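You operate a simulated robot arm through the tools that you are given. There is no shell and no other tool. Be economical: measure what you need, move in short steps, check, and stop when the job is done.

You are at the controls of a simulated robot arm. One attempt, no reset.

Task
Take the blue toothbrush and leave it in the dark wash basket. Then put the white can on the hamper-side end of the vanity top away on the toilet-side end of the vanity top. Then close the hamper-side upper drawer. Then put the powder box on the top of the hamper lid away on the dressing table top. Then take the white bowl and leave it on the toilet-side end of the vanity top. Then close the roll cabinet drawer. Then put the pink can in the grey tray. Then open the cream pull-out, fetch the green tray from the floor of the pull-out and set it on the top of the roll cabinet, then shut the pull-out. Then push the cream door shut. Then push the mesh tray shut. Then take the crumpled beige sweater and put it on the top of the hamper lid. Then take the toner flask and leave it on the chest top. Keep to this order. Set down upright: white can, toner flask.

Only the result counts: the job must be done as asked and must still hold three seconds after the hand-in. Knocking over, shifting, dropping, spilling or breaking anything else fails it. A push-on lid holds only when it is set on centred and level and pressed home; a screw cap is set on level and turned clockwise until tight.

Robot
A 7-joint arm with a fingered hand on a trunk, on a base that drives. Base frame: it is fixed to the floor where the robot stands at the start and does not move with it; the origin is under the middle of the robot, x ahead of it, y to its left, z up. Units: m, rad, N and s.
With the tool pointing down near the work surface it reaches from about 0.1 to 0.66 m from the robot's upright axis, wherever it stands. Its first joint turns from -2.897 to 2.897 rad. Places, roughly: blue toothbrush (2x2x19 cm) [3.6, 0, 0.9]; chest top [-1, -1.5, 0.9]; cream door [2.9, 0.1, 0.4]; cream pull-out [3.2, 1, 0.4]; crumpled beige sweater [1.75, -0.5, 0.75]; dark wash basket [1.75, -0.75, 0.75]; dressing table top [1.3, -0.1, 0.8]; green tray [3.25, 1, 0.25]; grey tray (33x13x5 cm) [1.2, 1, 0.9]; hamper-side upper drawer [3.2, -0.1, 0.5]; mesh tray [1.9, 0.2, 0.6]; pink can [3.25, 1.25, 0.75]; powder box [3.25, -0.5, 0.75]; roll cabinet drawer [3.2, 2.8, 0.5]; toilet-side end of the vanity top [3.3, 1.4, 0.8]; toner flask [1.5, -0.5, 0.75]; top of the hamper lid [3.3, -0.6, 0.6]; top of the roll cabinet [3.4, 2.8, 0.6]; white bowl (14x14x6 cm) [1.8, 2.8, 0.6]; white can [3.25, -0.25, 0.75]. Payload 4 kg.
The TCP is the grasp point between the finger pads, 0.026 m short of the fingertips. In the tool frame z runs along the fingers and y along their closing line. The gripper opens to 0.148 m. The gripper's body begins 0.073 m behind the TCP. The gripper is a hand of 3 fingers: y runs from the thumb to the fingers, the wrist lies at [0, 0, -0.239] in the tool frame, and closing takes about 1.5 s.
Orientation is that of the tool frame in the base frame, as [roll, pitch, yaw] about the fixed x, y, z axes, in that order (R = Rz(yaw) Ry(pitch) Rx(roll)). With the fingers straight down and closing along the base's y, the tool's x points along the base's -x, its y along +y and its z along -z.

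Tools
- The arm moves only by the tool nudge_tool. Its arguments are lists of equal length, an entry for each row: "slide": the shift along the tool's x, y, z in m, a list of three; "rotation": the turn, a rotation vector about the tool's x, y, z in rad, a list of three. In form: {"slide": [[x, y, z], ...], "rotation": [[wx, wy, wz], ...]}. A call has 1 to 20 rows; each row shifts and turns the commanded pose from where the row before left it, along the tool's axes as they then stand. "jaw" is the finger opening in m, from 0 to 0.148, set as the call begins (left out, the last holds). A row lasts 0.2 s, in which the tool goes at most 0.05 m and 0.15 rad; a call with a longer step from one row to the next is refused whole, and so is a gripper value outside its range. A pose out of reach is approached as far as the arm can. The call stops where the force on the tool passes 40 N (or 10 N more than at its start, if that is more) or the arm is blocked; 0.2 s more then pass. The fingers move at their own pace (about 0.072 m/s each) and stop on an object; they squeeze with about 31 N. The grip force told is the motor's: it shows also when the fingers shut on nothing. Time passes only in rows, and 0.2 s behind the last, so rows that do not move let the fingers close. It gives the time, the measured TCP pose, the force on the tool (base axes), the opening and the grip force at its end, in the units of the frame above (readings bear some noise), with the torque about the TCP (base axes, N m) and any sound that the robot's microphone picked up, and new pictures: "views" is both (left out), scene, wrist or none.
- Cameras (640 x 400 px; columns grow to the right, rows downward): "scene" is now at [0.0314, 0.1359, 1.367]; the picture's right is [-0.18, -0.98, 0.00], its down [-0.26, 0.05, -0.96] and it looks along [0.95, -0.17, -0.26] (base axes); focal length 289 px, centre (320, 200). "wrist" rides on the gripper at [0.068, -0.039, -0.09] in the tool frame; the picture's right is [0.50, 0.87, 0.00], its down [-0.66, 0.38, -0.65] and it looks along [-0.57, 0.33, 0.76] (tool axes); focal length 222 px, centre (320, 200). There is no depth. A picture from a camera that has moved, and an enlarged one, comes with that camera's place and axes in the base frame and with its lens.
- lift_body(by): slides the trunk up (or, below 0, down) by that many m; the arm and the scene camera ride with it, the base frame stays. It gives what a move gives, with no picture.
- steer(legs): drives the robot by 1 to 6 legs, each [ahead, left, turn to the left] in m, m and rad, along the robot's own axes; the way and the turn of a leg run together, so that a leg with both is an arc; at most 1.5 m and 3.142 rad a leg. The arm and the cameras ride along, it lands a little off, and it stops where it bumps. It gives what a move gives, and a new picture of the scene camera.
- set_fingers(finger1, finger2, thumb_bend): sets how far each is bent, from 0 (flat) to 1 (curled in); at 0.3 the hand is open as for a grip, at 0.7 the pads meet at the TCP. One left out holds its place. A second passes; each finger stops where it meets its share of the squeeze, and holds until it gets a number again. A gripper value or a shape takes the hand back. It gives what a move gives, with no picture; readings hold the bend of each and the force on the fingers (four entries, about 0 where the hand has none), thumb and palm.
- set_grasp(shape): the hand has 3 fingers and takes this shape, open, in about a second: jaw (thumb against the fingers, like two jaws); tri (thumb and two fingers); tip (a fingertip pinch); poke (one finger out to press); point (the index stretched); flat (the hand flat); cup (the hand cupped); fist (a fist). The gripper value then closes the fingers along that shape, each until it touches; the sizes above hold for jaw. It gives what a move gives, with no picture.
- aim_head(pan, tilt): turns the head with the scene camera to pan (to the left, within 2.705 rad either way) and tilt (down, from -0.506 to 1.204), counted from straight ahead of the robot. It gives what a move gives, and a new picture of the scene camera.
- inspect(camera, box): a new picture of the part [left, top, right, bottom] of that camera's present view, enlarged. No time passes.
- close_job(): hands the job in; it is judged then, once.

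Go step by step. Nothing tells you exact positions but the pictures and the camera data: compare them with the known pose of the tool, close in by small moves and look again before you grip or let go. The budget is 546 turns and 360 pictures, counting those below and the enlarged ones. Unless the task says otherwise, let go and move clear before handing in.

The tools are called as a command line: name --argument value ..., lists and objects as JSON in quotes. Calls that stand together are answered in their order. nudge_tool: Moves the arm, as the interface text tells. Its arguments: {"type":"object","properties":{"slide":{"type":"array","items":{"type":"array","items":{"type":"number"}}},"rotation":{"type":"array","items":{"type":"array","items":{"type":"number"}}},"jaw":{"type":"number"},"views":{"type":"string","enum":["both","scene","wrist","none"]}},"required":["slide","rotation"]} The other tools are called the same way: lift_body (by) slides the trunk up or down; set_grasp (shape) gives the hand a shape; set_fingers (finger1, finger2, thumb_bend) moves the fingers one by one; steer (legs) drives the base; aim_head (pan, tilt) turns the head that bears the scene camera; inspect (camera, box) takes an enlarged picture of a part of a camera's view; close_job () hands the job in.

At the start:

```text
clock: 0.0
ee_pos: [0.4646, -0.0581, 1.0918]
ee_rot: [-3.141, -0.001, 3.141]
wrist_force: [0.0, -0.6, -0.8]
torque: [-0.01, 0.06, 0.02]
grip_width: 0.148
grip_force: 0.0
shape: jaw
bend: [0.3, 0.3, 0.3]
finger forces: [0.0, 0.0, 0.0, 0.0, 0.0, 0.1]
trunk travel left (down, up): [-0.289, 0.301]
robot x, y, heading: [0.0014, -0.0012, 0.001]
head pan, tilt: [-0.18, 0.267]
```

scene: 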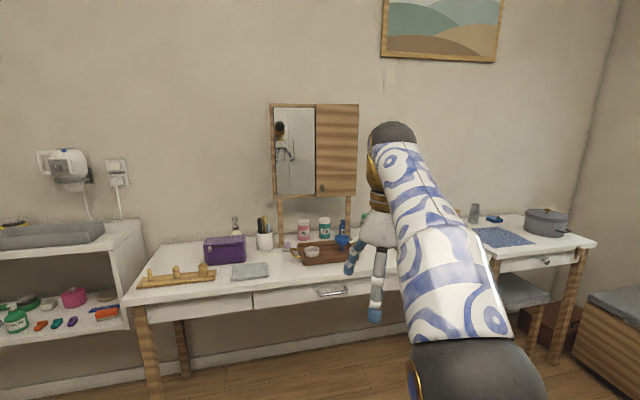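
wrist: 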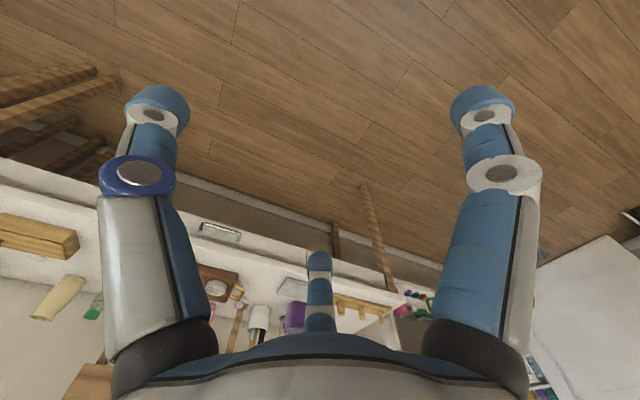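

I see a dressing table ahead, with shelves to the left and a chest to the right. I'll look around first to learn the layout.

aim_head --pan 0.9 --tilt 0.3

aim_head --pan -1.1 --tilt 0.3

aim_head --pan 2.0 --tilt 0.3

aim_head --pan -2.2 --tilt 0.3

```text
clock: 1.3
ee_pos: [0.4625, -0.0585, 1.0911]
ee_rot: [3.141, 0.0, -3.14]
wrist_force: [0.0, 0.5, 0.3]
torque: [0.01, -0.02, -0.02]
grip_width: 0.1478
grip_force: 0.0
shape: jaw
bend: [0.3, 0.3, 0.3]
finger forces: [0.0, 0.0, 0.0, 0.0, 0.0, 0.0]
trunk travel left (down, up): [-0.289, 0.301]
robot x, y, heading: [0.0004, 0.0004, -0.001]
head pan, tilt: [0.901, 0.3]
camera scene: at [-0.0025, 0.2257, 1.3639], right [0.78, -0.62, 0.0], down [-0.18, -0.23, -0.96], along [0.59, 0.75, -0.3], focal length 289 px, centre (320, 200)
```

scene: 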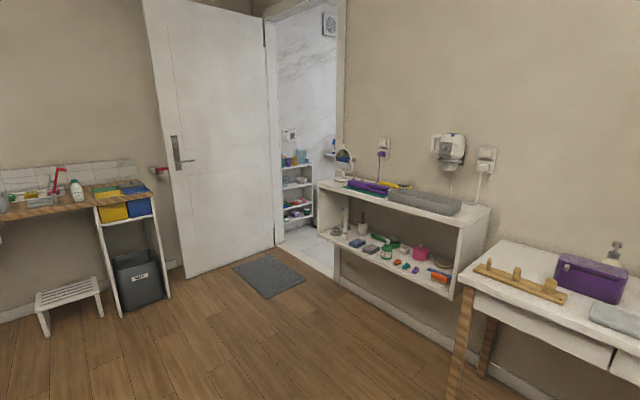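

```text
clock: 3.2
ee_pos: [0.4641, -0.0587, 1.0918]
ee_rot: [-3.141, 0.0, -3.141]
wrist_force: [0.2, -0.2, 0.3]
torque: [0.03, -0.01, 0.02]
grip_width: 0.1477
grip_force: 0.0
shape: jaw
bend: [0.3, 0.3, 0.3]
finger forces: [0.1, 0.0, 0.0, 0.0, 0.1, 0.0]
trunk travel left (down, up): [-0.289, 0.301]
robot x, y, heading: [-0.0028, 0.0006, 0.002]
head pan, tilt: [-1.1, 0.3]
camera scene: at [-0.0181, 0.0694, 1.3639], right [-0.89, -0.45, 0.0], down [-0.13, 0.26, -0.96], along [0.43, -0.85, -0.3], focal length 289 px, centre (320, 200)
```

scene: 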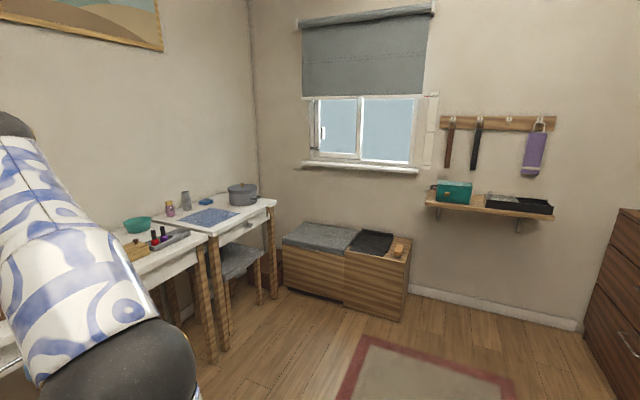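

```text
clock: 5.9
ee_pos: [0.4653, -0.0579, 1.0919]
ee_rot: [3.141, -0.002, -3.141]
wrist_force: [-0.3, 0.6, 0.3]
torque: [-0.01, 0.02, 0.02]
grip_width: 0.1479
grip_force: 0.0
shape: jaw
bend: [0.3, 0.3, 0.3]
finger forces: [0.0, 0.0, 0.1, 0.0, 0.0, 0.0]
trunk travel left (down, up): [-0.289, 0.301]
robot x, y, heading: [0.0007, 0.0003, -0.001]
head pan, tilt: [2.0, 0.3]
camera scene: at [-0.0994, 0.2375, 1.3639], right [0.91, 0.42, 0.0], down [0.12, -0.27, -0.96], along [-0.4, 0.87, -0.3], focal length 289 px, centre (320, 200)
```

scene: 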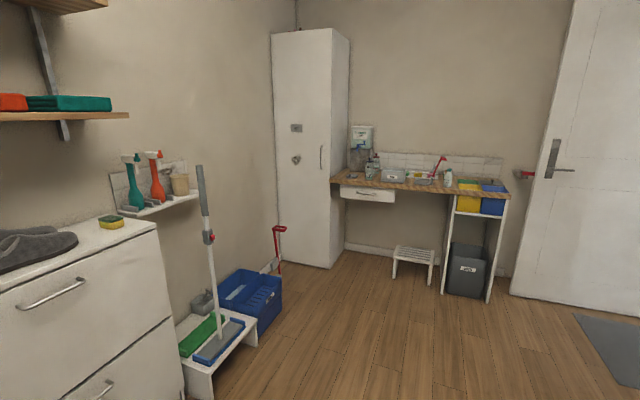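

```text
clock: 9.3
ee_pos: [0.4649, -0.0582, 1.0913]
ee_rot: [-3.142, 0.0, -3.14]
wrist_force: [-0.4, 0.4, 0.1]
torque: [0.04, 0.02, -0.01]
grip_width: 0.148
grip_force: 0.1
shape: jaw
bend: [0.3, 0.3, 0.3]
finger forces: [0.0, 0.0, 0.0, 0.1, 0.0, 0.1]
trunk travel left (down, up): [-0.289, 0.301]
robot x, y, heading: [-0.0009, -0.0021, 0.002]
head pan, tilt: [-2.201, 0.3]
camera scene: at [-0.1155, 0.0772, 1.3639], right [-0.81, 0.59, 0.0], down [0.17, 0.24, -0.96], along [-0.56, -0.77, -0.3], focal length 289 px, centre (320, 200)
```

scene: 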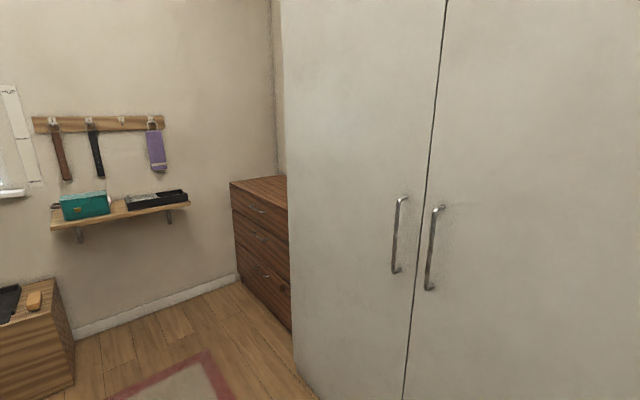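

Two rooms: this dressing room, and a bathroom beyond a doorway at about x 1.45, y 1.9–2.6. I'll move in front of the doorway and look.

steer --legs '[[0.1, 1.0, 0], [0.1, 1.0, 0]]'

aim_head --pan 0.0 --tilt 0.5

```text
clock: 19.4
ee_pos: [0.6351, 1.9693, 1.0923]
ee_rot: [-3.141, 0.001, -3.113]
wrist_force: [0.4, 0.1, 0.0]
torque: [0.01, -0.01, 0.03]
grip_width: 0.148
grip_force: 0.1
shape: jaw
bend: [0.3, 0.3, 0.3]
finger forces: [0.0, 0.0, 0.0, 0.0, 0.0, 0.0]
trunk travel left (down, up): [-0.289, 0.301]
robot x, y, heading: [0.1717, 2.0172, 0.029]
head pan, tilt: [-2.201, 0.3]
camera scene: at [0.0513, 2.0892, 1.3639], right [-0.82, 0.57, 0.0], down [0.17, 0.24, -0.96], along [-0.54, -0.79, -0.3], focal length 289 px, centre (320, 200)
```

scene: 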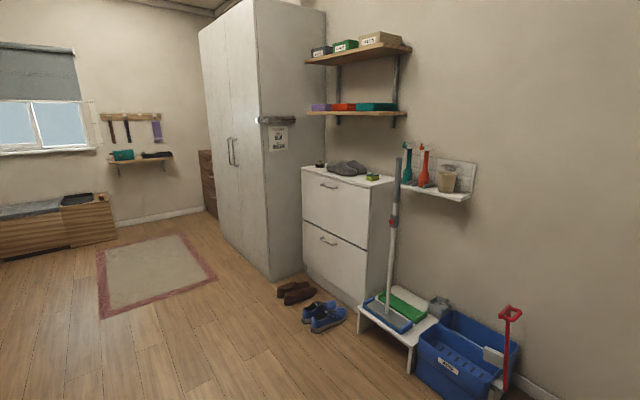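

```text
clock: 21.5
ee_pos: [0.635, 1.9695, 1.092]
ee_rot: [3.141, 0.0, -3.113]
wrist_force: [0.7, -0.1, -0.1]
torque: [0.02, -0.02, 0.0]
grip_width: 0.1477
grip_force: 0.0
shape: jaw
bend: [0.3, 0.3, 0.3]
finger forces: [0.0, 0.0, 0.1, 0.0, 0.0, 0.0]
trunk travel left (down, up): [-0.289, 0.301]
robot x, y, heading: [0.1715, 2.0137, 0.028]
head pan, tilt: [0.0, 0.499]
camera scene: at [0.1952, 2.1687, 1.3455], right [0.03, -1.0, 0.0], down [-0.48, -0.01, -0.88], along [0.88, 0.02, -0.48], focal length 289 px, centre (320, 200)
```

scene: 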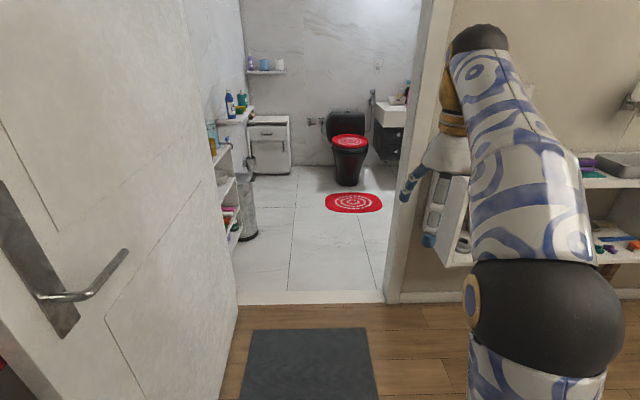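

Doorway spans y≈1.81–2.69 at x≈1.42. I'll centre at y≈2.24 and drive through.

steer --legs '[[0, 0.22, -0.028], [0.7, 0, 0]]'

```text
clock: 23.2
ee_pos: [0.6468, 2.0594, 1.0887]
ee_rot: [-3.133, -0.006, 3.059]
wrist_force: [0.0, -0.3, -0.8]
torque: [-0.01, -0.03, 0.01]
grip_width: 0.1479
grip_force: 0.1
shape: jaw
bend: [0.3, 0.3, 0.3]
finger forces: [0.0, 0.0, 0.0, 0.1, 0.0, 0.1]
trunk travel left (down, up): [-0.289, 0.301]
robot x, y, heading: [0.182, 2.1419, -0.082]
head pan, tilt: [0.0, 0.499]
stopped in leg 1: the robot was blocked; the commanded pose is now the measured one
camera scene: at [0.2239, 2.2922, 1.3455], right [-0.08, -1.0, 0.0], down [-0.48, 0.04, -0.88], along [0.88, -0.07, -0.48], focal length 289 px, centre (320, 200)
```

scene: 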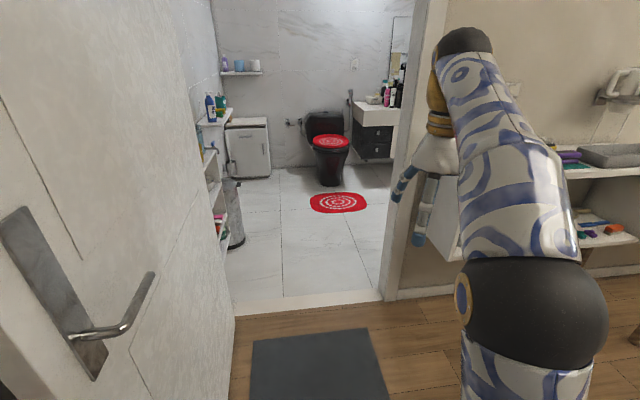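

Blocked on the left after 12 cm; I'll back off a bit and look at what's there.

steer --legs '[[0, -0.05, 0.082]]'

aim_head --pan 0.9 --tilt 0.9

aim_head --pan 1.8 --tilt 1.0

```text
clock: 24.1
ee_pos: [0.6495, 2.0479, 1.0872]
ee_rot: [-3.131, -0.007, -3.138]
wrist_force: [0.5, 0.5, -0.5]
torque: [-0.01, 0.03, 0.0]
grip_width: 0.1482
grip_force: 0.0
shape: jaw
bend: [0.3, 0.3, 0.3]
finger forces: [0.1, 0.1, 0.1, 0.1, 0.0, 0.0]
trunk travel left (down, up): [-0.289, 0.301]
robot x, y, heading: [0.1802, 2.0946, -0.001]
head pan, tilt: [0.0, 0.499]
camera scene: at [0.2098, 2.2447, 1.3455], right [0.0, -1.0, 0.0], down [-0.48, 0.0, -0.88], along [0.88, 0.0, -0.48], focal length 289 px, centre (320, 200)
```

scene: 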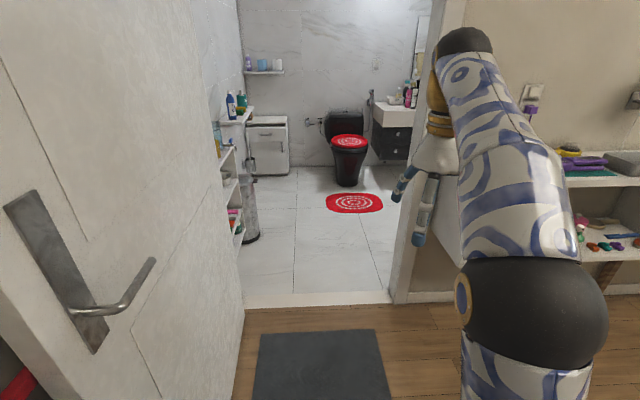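

```text
clock: 25.3
ee_pos: [0.6496, 2.0473, 1.0891]
ee_rot: [-3.133, -0.007, -3.141]
wrist_force: [1.0, 0.5, 0.5]
torque: [-0.01, -0.01, 0.0]
grip_width: 0.148
grip_force: 0.1
shape: jaw
bend: [0.3, 0.3, 0.3]
finger forces: [0.0, 0.0, 0.1, 0.1, 0.1, 0.0]
trunk travel left (down, up): [-0.289, 0.301]
robot x, y, heading: [0.1758, 2.0909, -0.003]
head pan, tilt: [0.901, 0.901]
camera scene: at [0.1659, 2.3038, 1.3117], right [0.78, -0.62, 0.0], down [-0.49, -0.61, -0.62], along [0.39, 0.49, -0.78], focal length 289 px, centre (320, 200)
```

scene: 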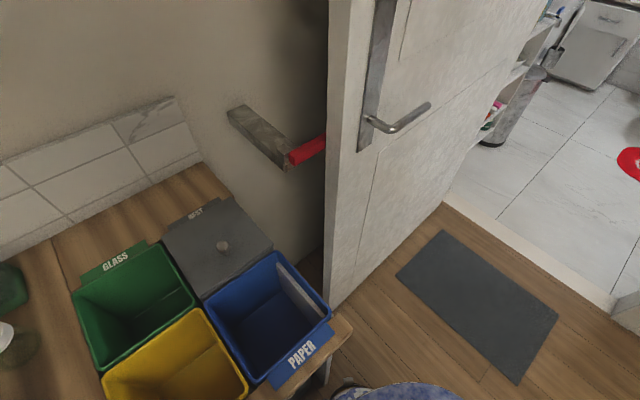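

```text
clock: 26.5
ee_pos: [0.6496, 2.0479, 1.0891]
ee_rot: [-3.131, -0.008, -3.14]
wrist_force: [-0.5, -0.2, 0.3]
torque: [0.02, 0.02, -0.01]
grip_width: 0.1478
grip_force: 0.1
shape: jaw
bend: [0.3, 0.3, 0.3]
finger forces: [0.0, 0.0, 0.0, 0.0, 0.0, 0.0]
trunk travel left (down, up): [-0.289, 0.301]
robot x, y, heading: [0.1824, 2.0893, 0.001]
head pan, tilt: [1.799, 1.0]
camera scene: at [0.1032, 2.3127, 1.3044], right [0.97, 0.22, 0.0], down [0.19, -0.82, -0.54], along [-0.12, 0.53, -0.84], focal length 289 px, centre (320, 200)
```

scene: 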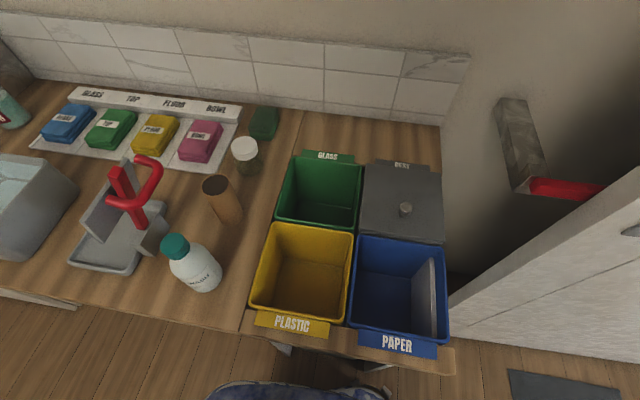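

The recycling counter blocked me. I'll go ahead first, then shift left, and pass through.

steer --legs '[[0.45, 0, 0], [0.1, 0.16, 0], [1.0, 0, 0]]'

aim_head --pan 0.0 --tilt 0.35

aim_head --pan -1.1 --tilt 0.35

aim_head --pan 1.0 --tilt 0.5

```text
clock: 35.0
ee_pos: [2.1683, 2.2077, 1.0893]
ee_rot: [-3.129, -0.007, -3.14]
wrist_force: [0.1, 0.6, 0.5]
torque: [0.02, 0.0, 0.0]
grip_width: 0.148
grip_force: 0.2
shape: jaw
bend: [0.3, 0.3, 0.3]
finger forces: [0.1, 0.0, 0.0, 0.1, 0.0, 0.0]
trunk travel left (down, up): [-0.289, 0.301]
robot x, y, heading: [1.6979, 2.2551, 0.003]
head pan, tilt: [1.799, 1.0]
camera scene: at [1.621, 2.4738, 1.3044], right [0.97, 0.23, 0.0], down [0.19, -0.82, -0.54], along [-0.12, 0.53, -0.84], focal length 289 px, centre (320, 200)
```

scene: 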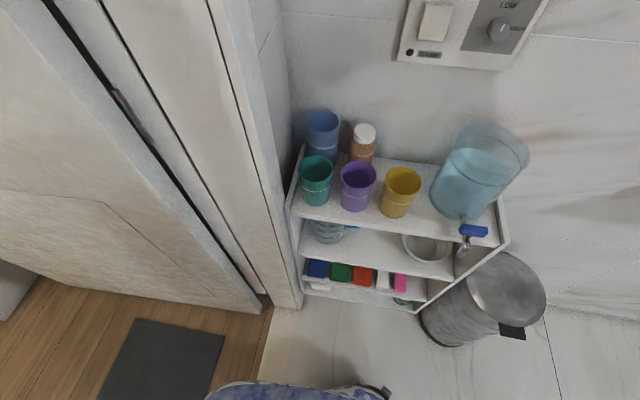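

```text
clock: 36.8
ee_pos: [2.1693, 2.2096, 1.0887]
ee_rot: [-3.131, -0.006, -3.139]
wrist_force: [0.4, 0.7, 0.6]
torque: [-0.01, 0.01, -0.03]
grip_width: 0.1479
grip_force: 0.0
shape: jaw
bend: [0.3, 0.3, 0.3]
finger forces: [0.0, 0.0, 0.0, 0.0, 0.1, 0.0]
trunk travel left (down, up): [-0.289, 0.301]
robot x, y, heading: [1.6957, 2.257, -0.001]
head pan, tilt: [0.0, 0.351]
camera scene: at [1.7299, 2.406, 1.3592], right [0.0, -1.0, 0.0], down [-0.34, 0.0, -0.94], along [0.94, 0.0, -0.34], focal length 289 px, centre (320, 200)
```

scene: 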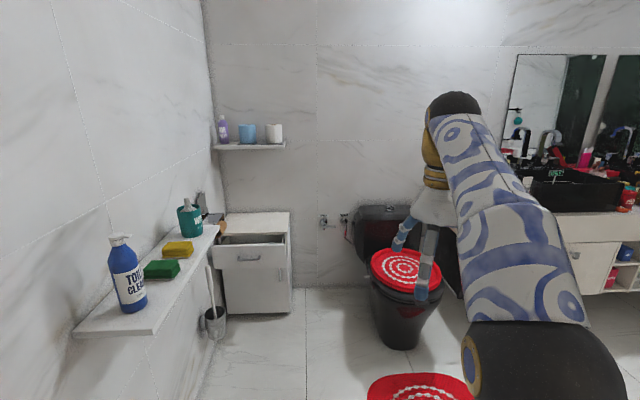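

```text
clock: 38.1
ee_pos: [2.1674, 2.2094, 1.0898]
ee_rot: [-3.131, -0.006, -3.141]
wrist_force: [0.6, -0.3, 0.4]
torque: [-0.02, 0.01, 0.03]
grip_width: 0.1483
grip_force: 0.1
shape: jaw
bend: [0.3, 0.3, 0.3]
finger forces: [0.0, 0.0, 0.0, 0.0, 0.1, 0.0]
trunk travel left (down, up): [-0.289, 0.301]
robot x, y, heading: [1.694, 2.2546, 0.001]
head pan, tilt: [-1.1, 0.351]
camera scene: at [1.6791, 2.323, 1.3592], right [-0.89, -0.45, 0.0], down [-0.16, 0.31, -0.94], along [0.43, -0.84, -0.34], focal length 289 px, centre (320, 200)
```

scene: 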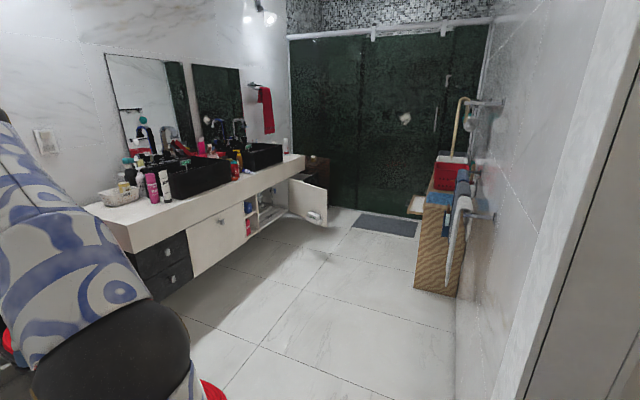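

```text
clock: 40.1
ee_pos: [2.1679, 2.2094, 1.0889]
ee_rot: [-3.13, -0.008, -3.138]
wrist_force: [-0.9, 0.1, -0.2]
torque: [0.02, 0.01, 0.02]
grip_width: 0.1479
grip_force: 0.0
shape: jaw
bend: [0.3, 0.3, 0.3]
finger forces: [0.0, 0.0, 0.1, 0.1, 0.0, 0.0]
trunk travel left (down, up): [-0.289, 0.301]
robot x, y, heading: [1.697, 2.2542, 0.005]
head pan, tilt: [1.0, 0.499]
camera scene: at [1.686, 2.4825, 1.3455], right [0.84, -0.54, 0.0], down [-0.26, -0.4, -0.88], along [0.47, 0.74, -0.48], focal length 289 px, centre (320, 200)
```

scene: 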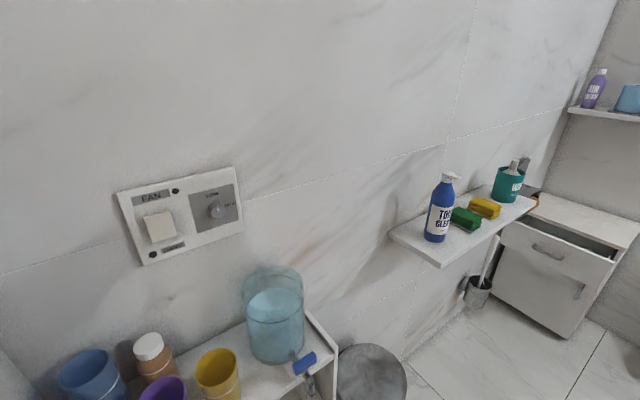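

Bathroom layout is clear: roll cabinet in the far corner, vanity along the far wall, hamper at the end, wicker unit on the near wall. I'll drive to the middle and look around more.

steer --legs '[[0.4, 0, 0], [0.3, -0.6, 0], [0, -0.9, 0]]'

aim_head --pan -0.3 --tilt 0.6

aim_head --pan -1.3 --tilt 0.5

aim_head --pan -2.3 --tilt 0.5

aim_head --pan 0.6 --tilt 0.5

```text
clock: 50.2
ee_pos: [2.8414, 0.7002, 1.0894]
ee_rot: [-3.13, -0.008, 3.139]
wrist_force: [-1.2, 0.1, -0.3]
torque: [-0.01, 0.0, -0.02]
grip_width: 0.1477
grip_force: 0.1
shape: jaw
bend: [0.3, 0.3, 0.3]
finger forces: [0.0, 0.1, 0.0, 0.1, 0.0, 0.0]
trunk travel left (down, up): [-0.289, 0.301]
robot x, y, heading: [2.3717, 0.75, -0.003]
head pan, tilt: [1.0, 0.499]
camera scene: at [2.3614, 0.9783, 1.3455], right [0.84, -0.55, 0.0], down [-0.26, -0.4, -0.88], along [0.48, 0.74, -0.48], focal length 289 px, centre (320, 200)
```

scene: 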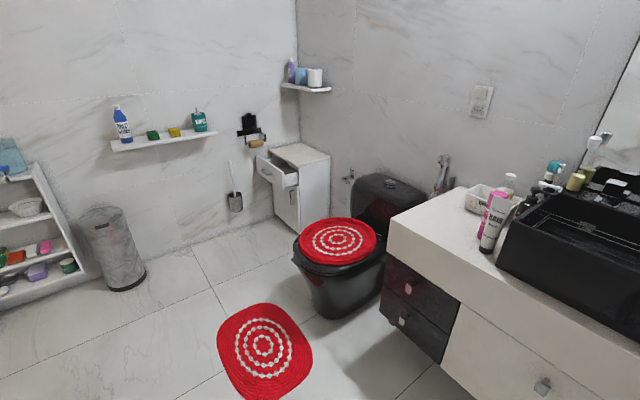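

```text
clock: 51.7
ee_pos: [2.8419, 0.7022, 1.0891]
ee_rot: [-3.132, -0.008, 3.137]
wrist_force: [0.3, 0.1, 0.1]
torque: [-0.01, -0.02, 0.0]
grip_width: 0.148
grip_force: 0.1
shape: jaw
bend: [0.3, 0.3, 0.3]
finger forces: [0.1, 0.0, 0.0, 0.0, 0.0, 0.0]
trunk travel left (down, up): [-0.289, 0.301]
robot x, y, heading: [2.3708, 0.7522, -0.009]
head pan, tilt: [-0.3, 0.6]
camera scene: at [2.3961, 0.8754, 1.3364], right [-0.3, -0.95, 0.0], down [-0.54, 0.17, -0.83], along [0.79, -0.25, -0.56], focal length 289 px, centre (320, 200)
```

scene: 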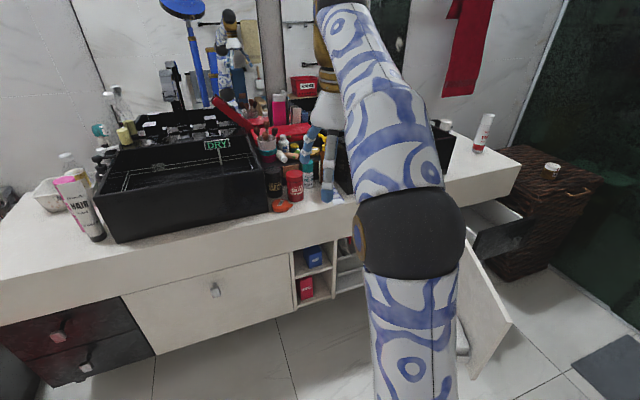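

```text
clock: 53.0
ee_pos: [2.842, 0.7006, 1.0897]
ee_rot: [-3.132, -0.008, 3.139]
wrist_force: [0.5, -0.4, 0.3]
torque: [0.0, 0.01, 0.01]
grip_width: 0.1481
grip_force: 0.0
shape: jaw
bend: [0.3, 0.3, 0.3]
finger forces: [0.1, 0.1, 0.1, 0.0, 0.1, 0.1]
trunk travel left (down, up): [-0.289, 0.301]
robot x, y, heading: [2.3722, 0.7503, -0.008]
head pan, tilt: [-1.3, 0.499]
camera scene: at [2.3356, 0.8142, 1.3455], right [-0.97, -0.26, 0.0], down [-0.13, 0.46, -0.88], along [0.23, -0.85, -0.48], focal length 289 px, centre (320, 200)
```

scene: 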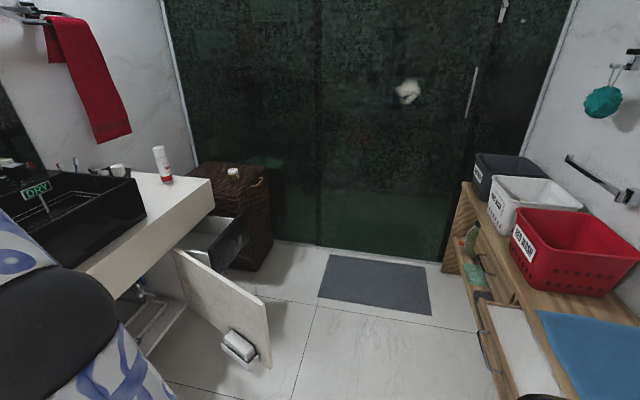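

```text
clock: 54.2
ee_pos: [2.8423, 0.7006, 1.0889]
ee_rot: [-3.13, -0.008, 3.138]
wrist_force: [0.5, -0.2, -0.2]
torque: [0.02, 0.01, 0.0]
grip_width: 0.1479
grip_force: 0.0
shape: jaw
bend: [0.3, 0.3, 0.3]
finger forces: [0.1, 0.0, 0.0, 0.0, 0.1, 0.0]
trunk travel left (down, up): [-0.289, 0.301]
robot x, y, heading: [2.3717, 0.7503, -0.002]
head pan, tilt: [-2.3, 0.499]
camera scene: at [2.2507, 0.8346, 1.3455], right [-0.74, 0.67, 0.0], down [0.32, 0.35, -0.88], along [-0.59, -0.65, -0.48], focal length 289 px, centre (320, 200)
```

scene: 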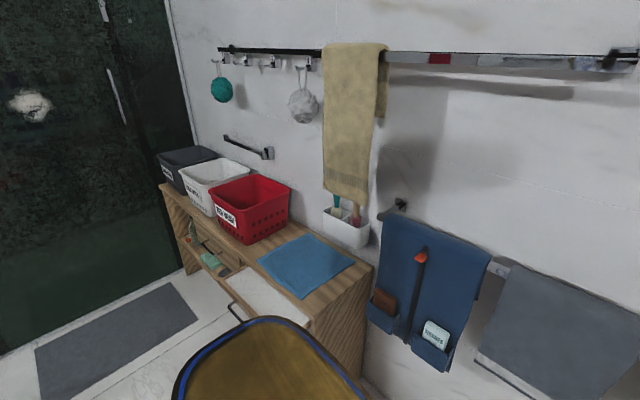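

```text
clock: 56.8
ee_pos: [2.8421, 0.7026, 1.089]
ee_rot: [-3.131, -0.008, 3.138]
wrist_force: [-0.2, 0.7, -0.6]
torque: [-0.02, 0.0, -0.01]
grip_width: 0.1481
grip_force: 0.0
shape: jaw
bend: [0.3, 0.3, 0.3]
finger forces: [0.0, 0.0, 0.0, 0.0, 0.1, 0.0]
trunk travel left (down, up): [-0.289, 0.301]
robot x, y, heading: [2.3703, 0.7499, -0.008]
head pan, tilt: [0.6, 0.499]
camera scene: at [2.3872, 0.9529, 1.3455], right [0.56, -0.83, 0.0], down [-0.4, -0.27, -0.88], along [0.73, 0.49, -0.48], focal length 289 px, centre (320, 200)
```

scene: 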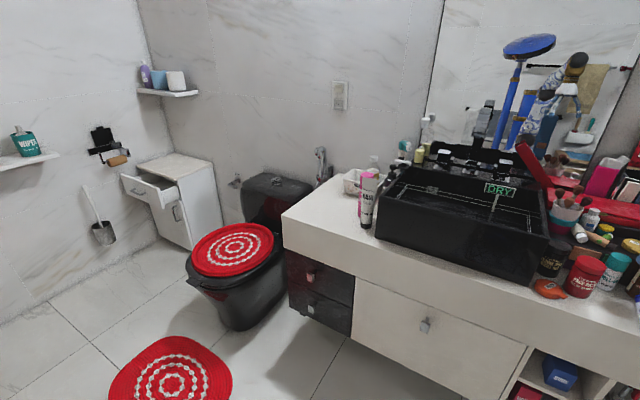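

Everything is where expected. I'll look for the toothbrush near the second basin.

steer --legs '[[0, 0, 1.2], [-0.4, -0.1, 0]]'

aim_head --pan -1.6 --tilt 0.4

inspect --camera "scene" --box '[160, 60, 480, 260]'

```text
clock: 62.3
ee_pos: [2.528, 0.752, 1.0889]
ee_rot: [-3.131, -0.006, -1.953]
wrist_force: [0.5, -0.1, 0.8]
torque: [-0.02, -0.02, 0.01]
grip_width: 0.1479
grip_force: 0.1
shape: jaw
bend: [0.3, 0.3, 0.3]
finger forces: [0.0, 0.1, 0.0, 0.0, 0.1, 0.0]
trunk travel left (down, up): [-0.289, 0.301]
robot x, y, heading: [2.3095, 0.3332, 1.186]
head pan, tilt: [0.6, 0.499]
camera scene: at [2.1281, 0.4235, 1.3455], right [0.98, 0.21, 0.0], down [0.1, -0.47, -0.88], along [-0.19, 0.86, -0.48], focal length 289 px, centre (320, 200)
```

scene: 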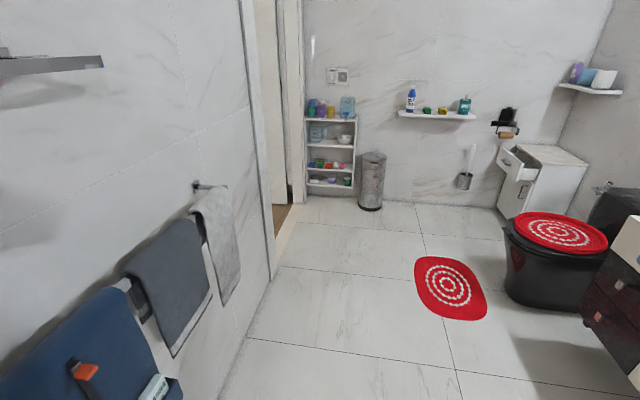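

```text
clock: 64.4
ee_pos: [2.5288, 0.7517, 1.0892]
ee_rot: [-3.131, -0.008, -1.953]
wrist_force: [-0.1, 0.4, 0.2]
torque: [0.01, 0.03, 0.01]
grip_width: 0.1481
grip_force: 0.1
shape: jaw
bend: [0.3, 0.3, 0.3]
finger forces: [0.0, 0.0, 0.1, 0.1, 0.1, 0.0]
trunk travel left (down, up): [-0.289, 0.301]
robot x, y, heading: [2.3116, 0.3363, 1.19]
head pan, tilt: [-1.6, 0.4]
camera scene: at [2.2324, 0.2973, 1.3547], right [-0.4, -0.92, 0.0], down [-0.36, 0.16, -0.92], along [0.84, -0.37, -0.39], focal length 289 px, centre (320, 200)
```

scene: 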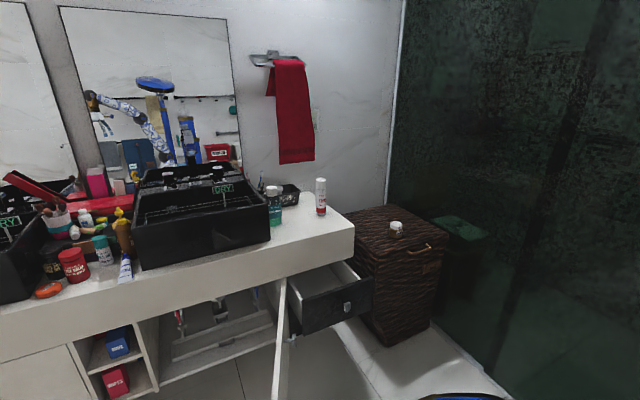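

```text
2.00 times, centred on (320, 160) of scene
camera zoom: at [2.2324, 0.2973, 1.3547], right [-0.4, -0.92, 0.0], down [-0.36, 0.16, -0.92], along [0.84, -0.37, -0.39], focal length 577 px, centre (320, 280)
```

zoom: 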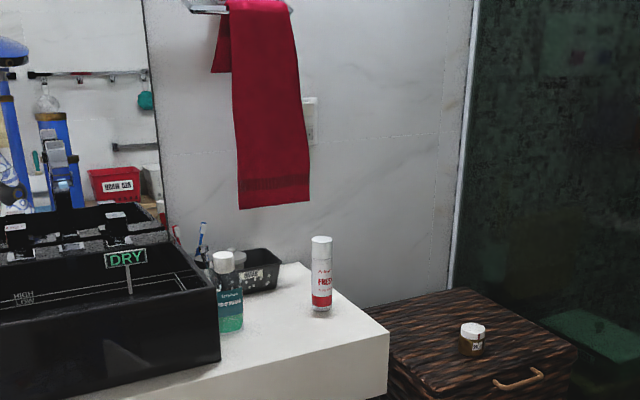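

inspect --camera "scene" --box '[240, 160, 336, 220]'

```text
6.67 times, centred on (288, 190) of scene
camera zoom: at [2.2324, 0.2973, 1.3547], right [-0.4, -0.92, 0.0], down [-0.36, 0.16, -0.92], along [0.84, -0.37, -0.39], focal length 1925 px, centre (533, 267)
```

zoom: 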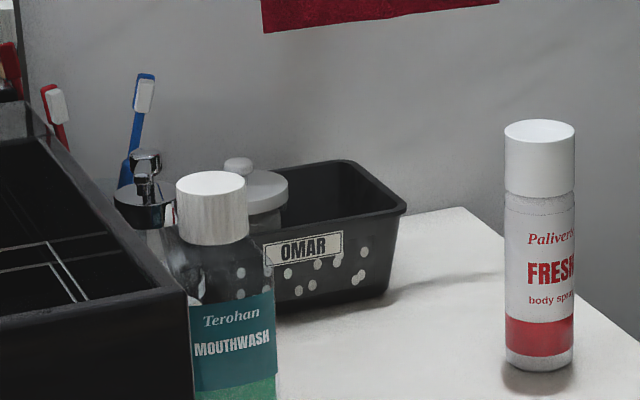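

The blue toothbrush stands in a cup behind the second basin at about (3.6, 0.01), head at z≈0.92. I'll raise the trunk and stand at about (2.9, 0.45), left of the open door.

lift_body --by 0.2

steer --legs '[[0, 0, -1.19], [0, 0.12, 0], [0.4, 0, 0]]'

aim_head --pan -0.7 --tilt 0.7

```text
clock: 66.6
ee_pos: [2.5283, 0.7516, 1.289]
ee_rot: [-3.132, -0.007, -1.951]
wrist_force: [-0.2, 0.1, 1.2]
torque: [0.0, 0.0, -0.01]
grip_width: 0.1481
grip_force: 0.1
shape: jaw
bend: [0.3, 0.3, 0.3]
finger forces: [0.1, 0.1, 0.0, 0.1, 0.0, 0.0]
trunk travel left (down, up): [-0.489, 0.101]
robot x, y, heading: [2.3129, 0.3292, 1.187]
head pan, tilt: [-1.6, 0.4]
```

```text
clock: 72.8
ee_pos: [3.1736, 0.4305, 1.2878]
ee_rot: [-3.131, -0.009, -3.111]
wrist_force: [-0.2, -1.1, 0.1]
torque: [0.01, 0.0, -0.01]
grip_width: 0.148
grip_force: 0.1
shape: jaw
bend: [0.3, 0.3, 0.3]
finger forces: [0.0, 0.0, 0.0, 0.0, 0.0, 0.0]
trunk travel left (down, up): [-0.489, 0.101]
robot x, y, heading: [2.7021, 0.4606, 0.026]
head pan, tilt: [-1.6, 0.4]
camera scene: at [2.6378, 0.521, 1.5547], right [-1.0, 0.0, 0.0], down [0.0, 0.39, -0.92], along [0.0, -0.92, -0.39], focal length 289 px, centre (320, 200)
```

scene: 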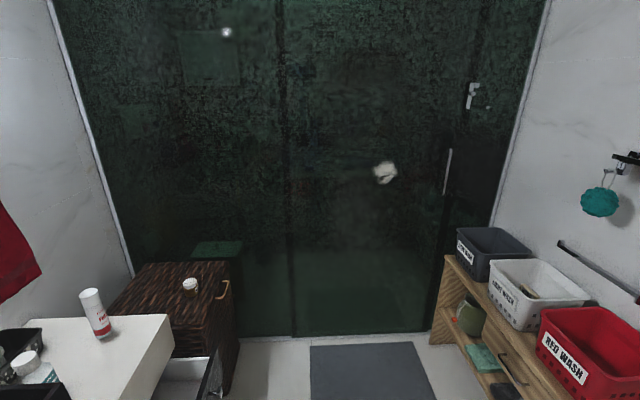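

```text
clock: 74.0
ee_pos: [3.1738, 0.4309, 1.2873]
ee_rot: [-3.133, -0.006, -3.113]
wrist_force: [-0.2, 0.7, 0.6]
torque: [-0.01, -0.01, 0.03]
grip_width: 0.148
grip_force: 0.0
shape: jaw
bend: [0.3, 0.3, 0.3]
finger forces: [0.0, 0.0, 0.1, 0.0, 0.0, 0.0]
trunk travel left (down, up): [-0.489, 0.101]
robot x, y, heading: [2.6986, 0.4659, 0.027]
head pan, tilt: [-0.7, 0.7]
camera scene: at [2.7041, 0.5606, 1.5278], right [-0.62, -0.78, 0.0], down [-0.5, 0.4, -0.77], along [0.6, -0.48, -0.64], focal length 289 px, centre (320, 200)
```

scene: 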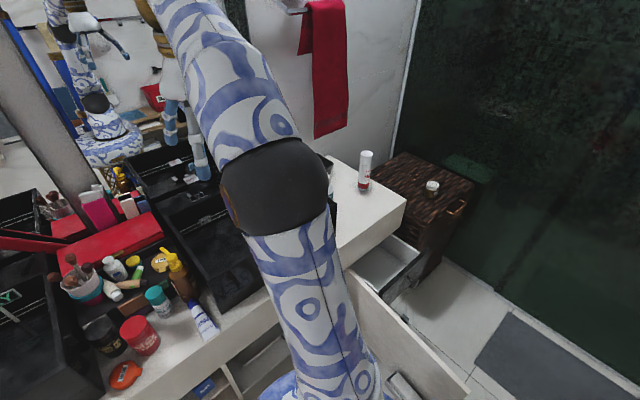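

The arm hides the view from this side, but the wrist camera can guide me. I'll move a bit further forward and swing the hand towards the brush, tilted forward.

steer --legs '[[0.2, 0, -0.027]]'

nudge_tool --slide '[[0, 0, 0], [0, 0, 0], [0, 0, 0], [0, 0, 0]]' --rotation '[[0, 0, 0.14], [0, 0, 0.14], [0, 0, 0.14], [0, 0, 0.14]]' --jaw 0.06 --views "wrist"

```text
clock: 75.6
ee_pos: [3.3779, 0.4188, 1.2883]
ee_rot: [-3.13, -0.006, -3.14]
wrist_force: [-0.1, -0.4, -0.6]
torque: [-0.04, 0.0, 0.02]
grip_width: 0.1481
grip_force: 0.0
shape: jaw
bend: [0.3, 0.3, 0.3]
finger forces: [0.0, 0.0, 0.0, 0.0, 0.1, 0.0]
trunk travel left (down, up): [-0.489, 0.101]
robot x, y, heading: [2.9054, 0.4629, -0.001]
head pan, tilt: [-0.7, 0.7]
camera scene: at [2.9113, 0.5631, 1.5278], right [-0.65, -0.76, 0.0], down [-0.49, 0.42, -0.76], along [0.58, -0.49, -0.64], focal length 289 px, centre (320, 200)
```

scene: 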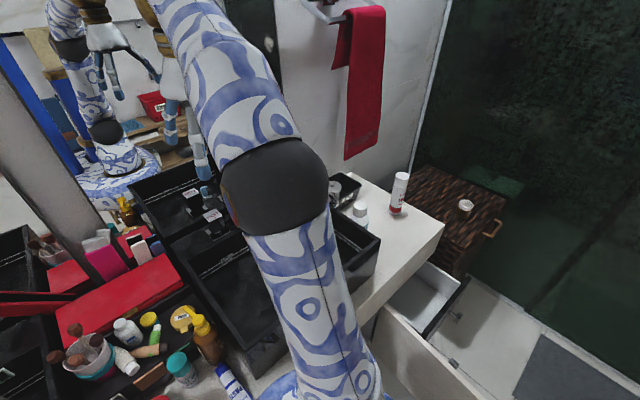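

```text
clock: 76.6
ee_pos: [3.377, 0.4207, 1.289]
ee_rot: [-3.129, 0.0, 2.583]
wrist_force: [0.9, 0.3, -0.5]
torque: [0.03, -0.01, -0.03]
grip_width: 0.0603
grip_force: 0.1
shape: jaw
bend: [0.77, 0.77, 0.7]
finger forces: [0.1, 0.0, 0.0, 0.0, 0.0, 0.1]
trunk travel left (down, up): [-0.489, 0.101]
robot x, y, heading: [2.9067, 0.4642, -0.003]
head pan, tilt: [-0.7, 0.7]
camera wrist: at [3.2992, 0.4252, 1.38], right [0.04, 1.0, -0.01], down [0.76, -0.02, 0.65], along [0.65, -0.03, -0.76], focal length 222 px, centre (320, 200)
```

wrist: 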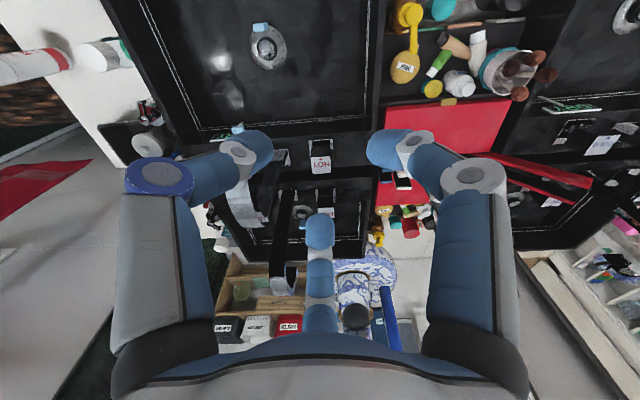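

nudge_tool --slide '[[-0.032, -0.032, 0], [-0.032, -0.032, 0], [-0.032, -0.032, 0], [-0.032, -0.032, 0], [-0.032, -0.032, 0], [0, 0, 0], [0, 0, 0], [0, 0, 0], [0, 0, 0]]' --rotation '[[0, 0, 0], [0, 0, 0], [0, 0, 0], [0, 0, 0], [0, 0, 0], [0, -0.14, 0], [0, -0.14, 0], [0, -0.14, 0], [0, -0.14, 0]]' --views "both"

```text
clock: 78.6
ee_pos: [3.3828, 0.3161, 1.2848]
ee_rot: [-3.128, 0.561, 2.591]
wrist_force: [0.0, -0.1, 0.5]
torque: [-0.04, -0.02, -0.01]
grip_width: 0.06
grip_force: 0.0
shape: jaw
bend: [0.77, 0.77, 0.7]
finger forces: [0.0, 0.0, 0.0, 0.0, 0.1, 0.1]
out of reach, approached as far as the arm can: row 2, 3, 4, 5
trunk travel left (down, up): [-0.489, 0.101]
robot x, y, heading: [2.9068, 0.467, 0.002]
head pan, tilt: [-0.7, 0.7]
camera scene: at [2.9104, 0.5634, 1.5278], right [-0.65, -0.76, 0.0], down [-0.49, 0.42, -0.77], along [0.58, -0.49, -0.64], focal length 289 px, centre (320, 200)
camera wrist: at [3.2733, 0.3405, 1.3254], right [0.1, 0.96, -0.28], down [0.38, 0.22, 0.9], along [0.92, -0.19, -0.34], focal length 222 px, centre (320, 200)
```

scene: 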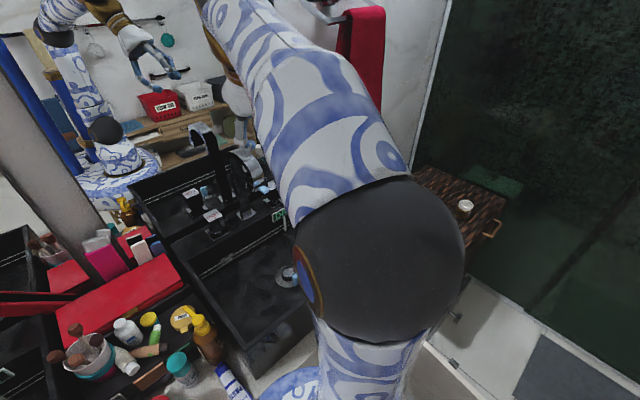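
wrist: 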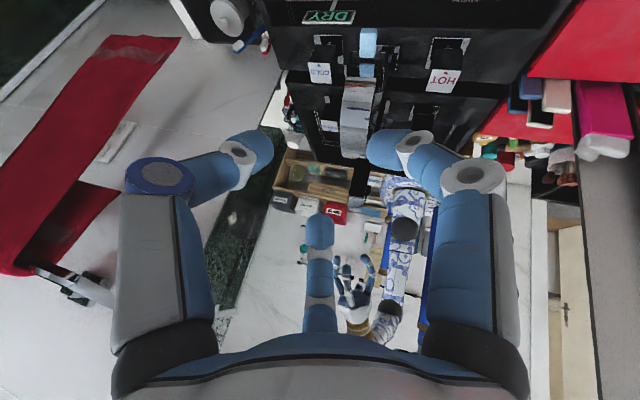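

I can see the brush in the wrist view (inverted) at about (3.56, 0.02, 0.92). I'll shift sideways and come in along the finger direction part way.

nudge_tool --slide '[[0, 0, 0.03], [0, -0.04, 0.01], [0, -0.04, 0.01], [-0.01, -0.04, 0.02], [-0.01, -0.04, 0.02], [-0.01, 0, 0.04], [-0.01, 0, 0.04], [-0.01, 0, 0.04]]' --rotation '[[0, 0, 0], [0, 0, 0], [0, 0, 0], [0, 0, 0], [0, 0, 0], [0, 0, 0], [0, 0, 0], [0, 0, 0]]' --views "wrist"

```text
clock: 80.4
ee_pos: [3.4308, 0.0963, 1.1326]
ee_rot: [-3.129, 0.561, 2.591]
wrist_force: [-0.4, -0.2, -0.5]
torque: [0.01, 0.03, -0.04]
grip_width: 0.06
grip_force: 0.1
shape: jaw
bend: [0.77, 0.77, 0.7]
finger forces: [0.1, 0.0, 0.1, 0.0, 0.0, 0.0]
trunk travel left (down, up): [-0.489, 0.101]
robot x, y, heading: [2.9082, 0.4639, -0.002]
head pan, tilt: [-0.7, 0.7]
camera wrist: at [3.3201, 0.121, 1.1746], right [0.1, 0.96, -0.28], down [0.38, 0.22, 0.9], along [0.92, -0.19, -0.34], focal length 222 px, centre (320, 200)
```

wrist: 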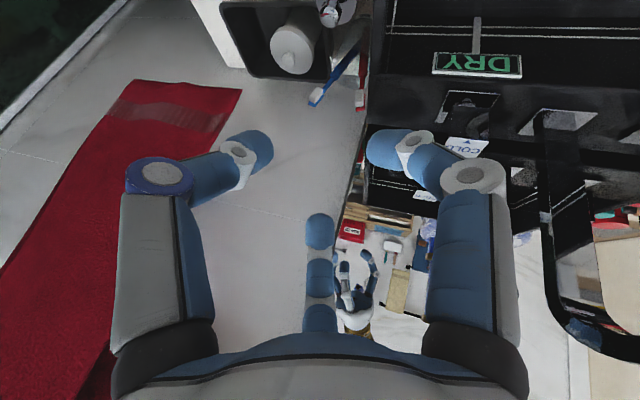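

inspect --camera "wrist" --box '[256, 20, 416, 120]'

```text
4.00 times, centred on (336, 70) of wrist
camera zoom: at [3.3201, 0.121, 1.1746], right [0.1, 0.96, -0.28], down [0.38, 0.22, 0.9], along [0.92, -0.19, -0.34], focal length 888 px, centre (256, 720)
```

zoom: 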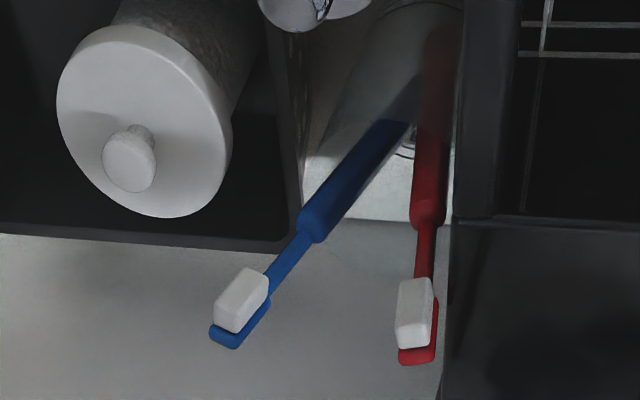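

The blue brush leans in a glass beside the red one, roughly 5 cm apart at head level. I'll approach with a narrow opening and check.

nudge_tool --slide '[[-0.019, 0.009, 0], [0, 0, 0.04], [0, 0, 0.04], [0, 0, 0.04], [0, 0, 0.04]]' --rotation '[[0, 0, 0], [0, 0, 0], [0, 0, 0], [0, 0, 0], [0, 0, 0]]' --jaw 0.036 --views "wrist"

inspect --camera "wrist" --box '[200, 60, 440, 210]'

```text
clock: 81.6
ee_pos: [3.5199, 0.0492, 1.0072]
ee_rot: [-3.125, 0.559, 2.59]
wrist_force: [-0.1, 0.1, 1.0]
torque: [-0.01, 0.01, -0.01]
grip_width: 0.0361
grip_force: 0.1
shape: jaw
bend: [0.76, 0.76, 0.7]
finger forces: [0.0, 0.0, 0.0, 0.0, 0.0, 0.0]
trunk travel left (down, up): [-0.489, 0.101]
robot x, y, heading: [2.9077, 0.4648, 0.001]
head pan, tilt: [-0.7, 0.7]
camera wrist: at [3.4095, 0.0728, 1.0485], right [0.1, 0.96, -0.28], down [0.38, 0.22, 0.9], along [0.92, -0.19, -0.34], focal length 222 px, centre (320, 200)
```

wrist: 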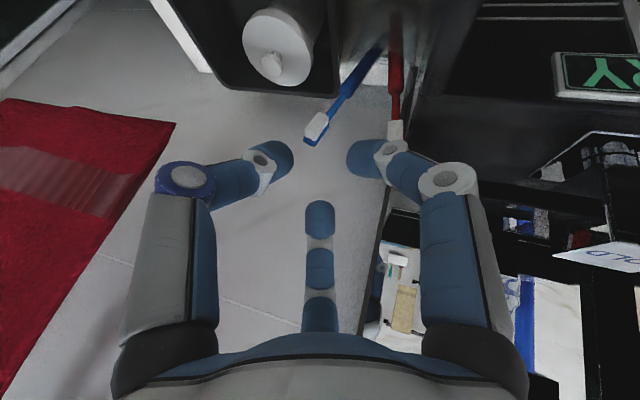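

```text
2.67 times, centred on (320, 135) of wrist
camera zoom: at [3.4095, 0.0728, 1.0485], right [0.1, 0.96, -0.28], down [0.38, 0.22, 0.9], along [0.92, -0.19, -0.34], focal length 592 px, centre (320, 373)
```

zoom: 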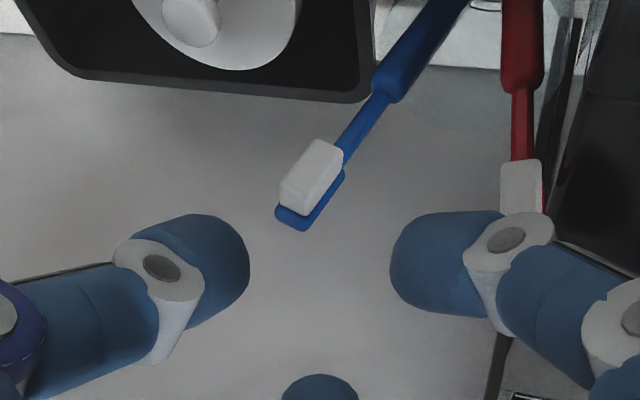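

Straight on, one finger would hit the red brush. I'll roll the hand ~1.2 rad about its axis so the fingers straddle differently.

nudge_tool --slide '[[0, 0, 0], [0, 0, 0], [0, 0, 0], [0, 0, 0], [0, 0, 0], [0, 0, 0], [0, 0, 0], [0, 0, 0]]' --rotation '[[0, 0, 0.149], [0, 0, 0.149], [0, 0, 0.149], [0, 0, 0.149], [0, 0, 0.149], [0, 0, 0.149], [0, 0, 0.149], [0, 0, 0.149]]' --jaw 0.045 --views "both"

```text
clock: 83.4
ee_pos: [3.5182, 0.049, 1.008]
ee_rot: [2.619, 0.208, 1.334]
wrist_force: [-0.3, 0.8, 0.5]
torque: [0.04, -0.01, -0.01]
grip_width: 0.0446
grip_force: 0.0
shape: jaw
bend: [0.76, 0.76, 0.7]
finger forces: [0.0, 0.1, 0.0, 0.1, 0.1, 0.1]
trunk travel left (down, up): [-0.489, 0.101]
robot x, y, heading: [2.9088, 0.4662, -0.003]
head pan, tilt: [-0.7, 0.7]
camera scene: at [2.9108, 0.563, 1.5278], right [-0.65, -0.76, 0.0], down [-0.49, 0.42, -0.76], along [0.58, -0.49, -0.64], focal length 289 px, centre (320, 200)
camera wrist: at [3.46, 0.1453, 1.0522], right [0.86, 0.39, 0.32], down [-0.11, -0.47, 0.87], along [0.49, -0.79, -0.36], focal length 222 px, centre (320, 200)
```

scene: 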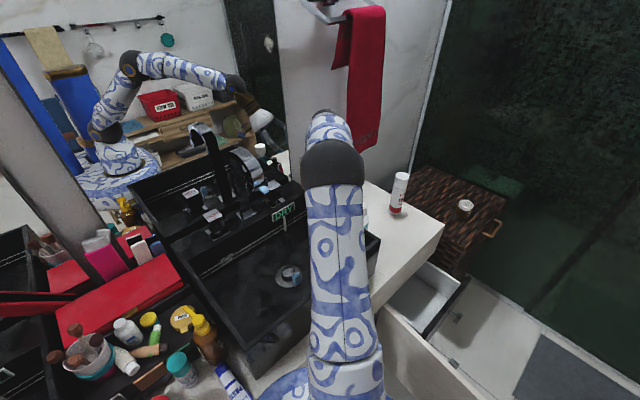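
wrist: 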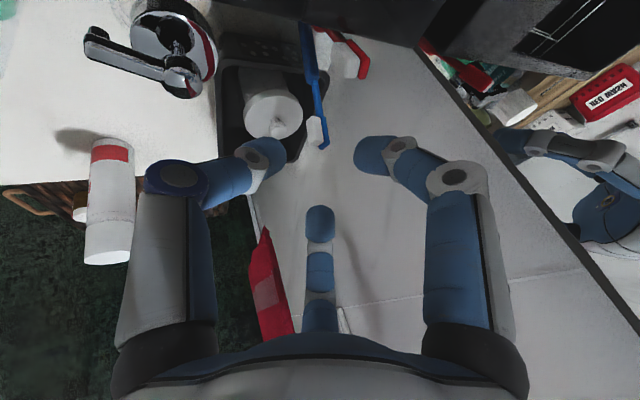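

nudge_tool --slide '[[0, 0, 0.025], [0, 0, 0.025], [0, 0, 0.025]]' --rotation '[[0, 0, 0], [0, 0, 0], [0, 0, 0]]' --views "wrist"

```text
clock: 84.2
ee_pos: [3.5521, 0.0285, 0.9446]
ee_rot: [2.617, 0.21, 1.337]
wrist_force: [-0.5, -0.2, -1.1]
torque: [0.01, 0.01, -0.02]
grip_width: 0.0447
grip_force: 0.1
shape: jaw
bend: [0.76, 0.76, 0.7]
finger forces: [0.0, 0.0, 0.0, 0.1, 0.0, 0.0]
trunk travel left (down, up): [-0.489, 0.101]
robot x, y, heading: [2.9088, 0.4637, -0.001]
head pan, tilt: [-0.7, 0.7]
camera wrist: at [3.4934, 0.1233, 0.9884], right [0.86, 0.39, 0.32], down [-0.11, -0.47, 0.88], along [0.49, -0.79, -0.36], focal length 222 px, centre (320, 200)
```

wrist: 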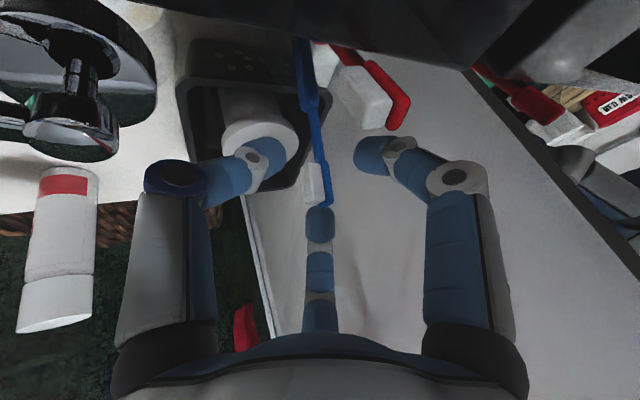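

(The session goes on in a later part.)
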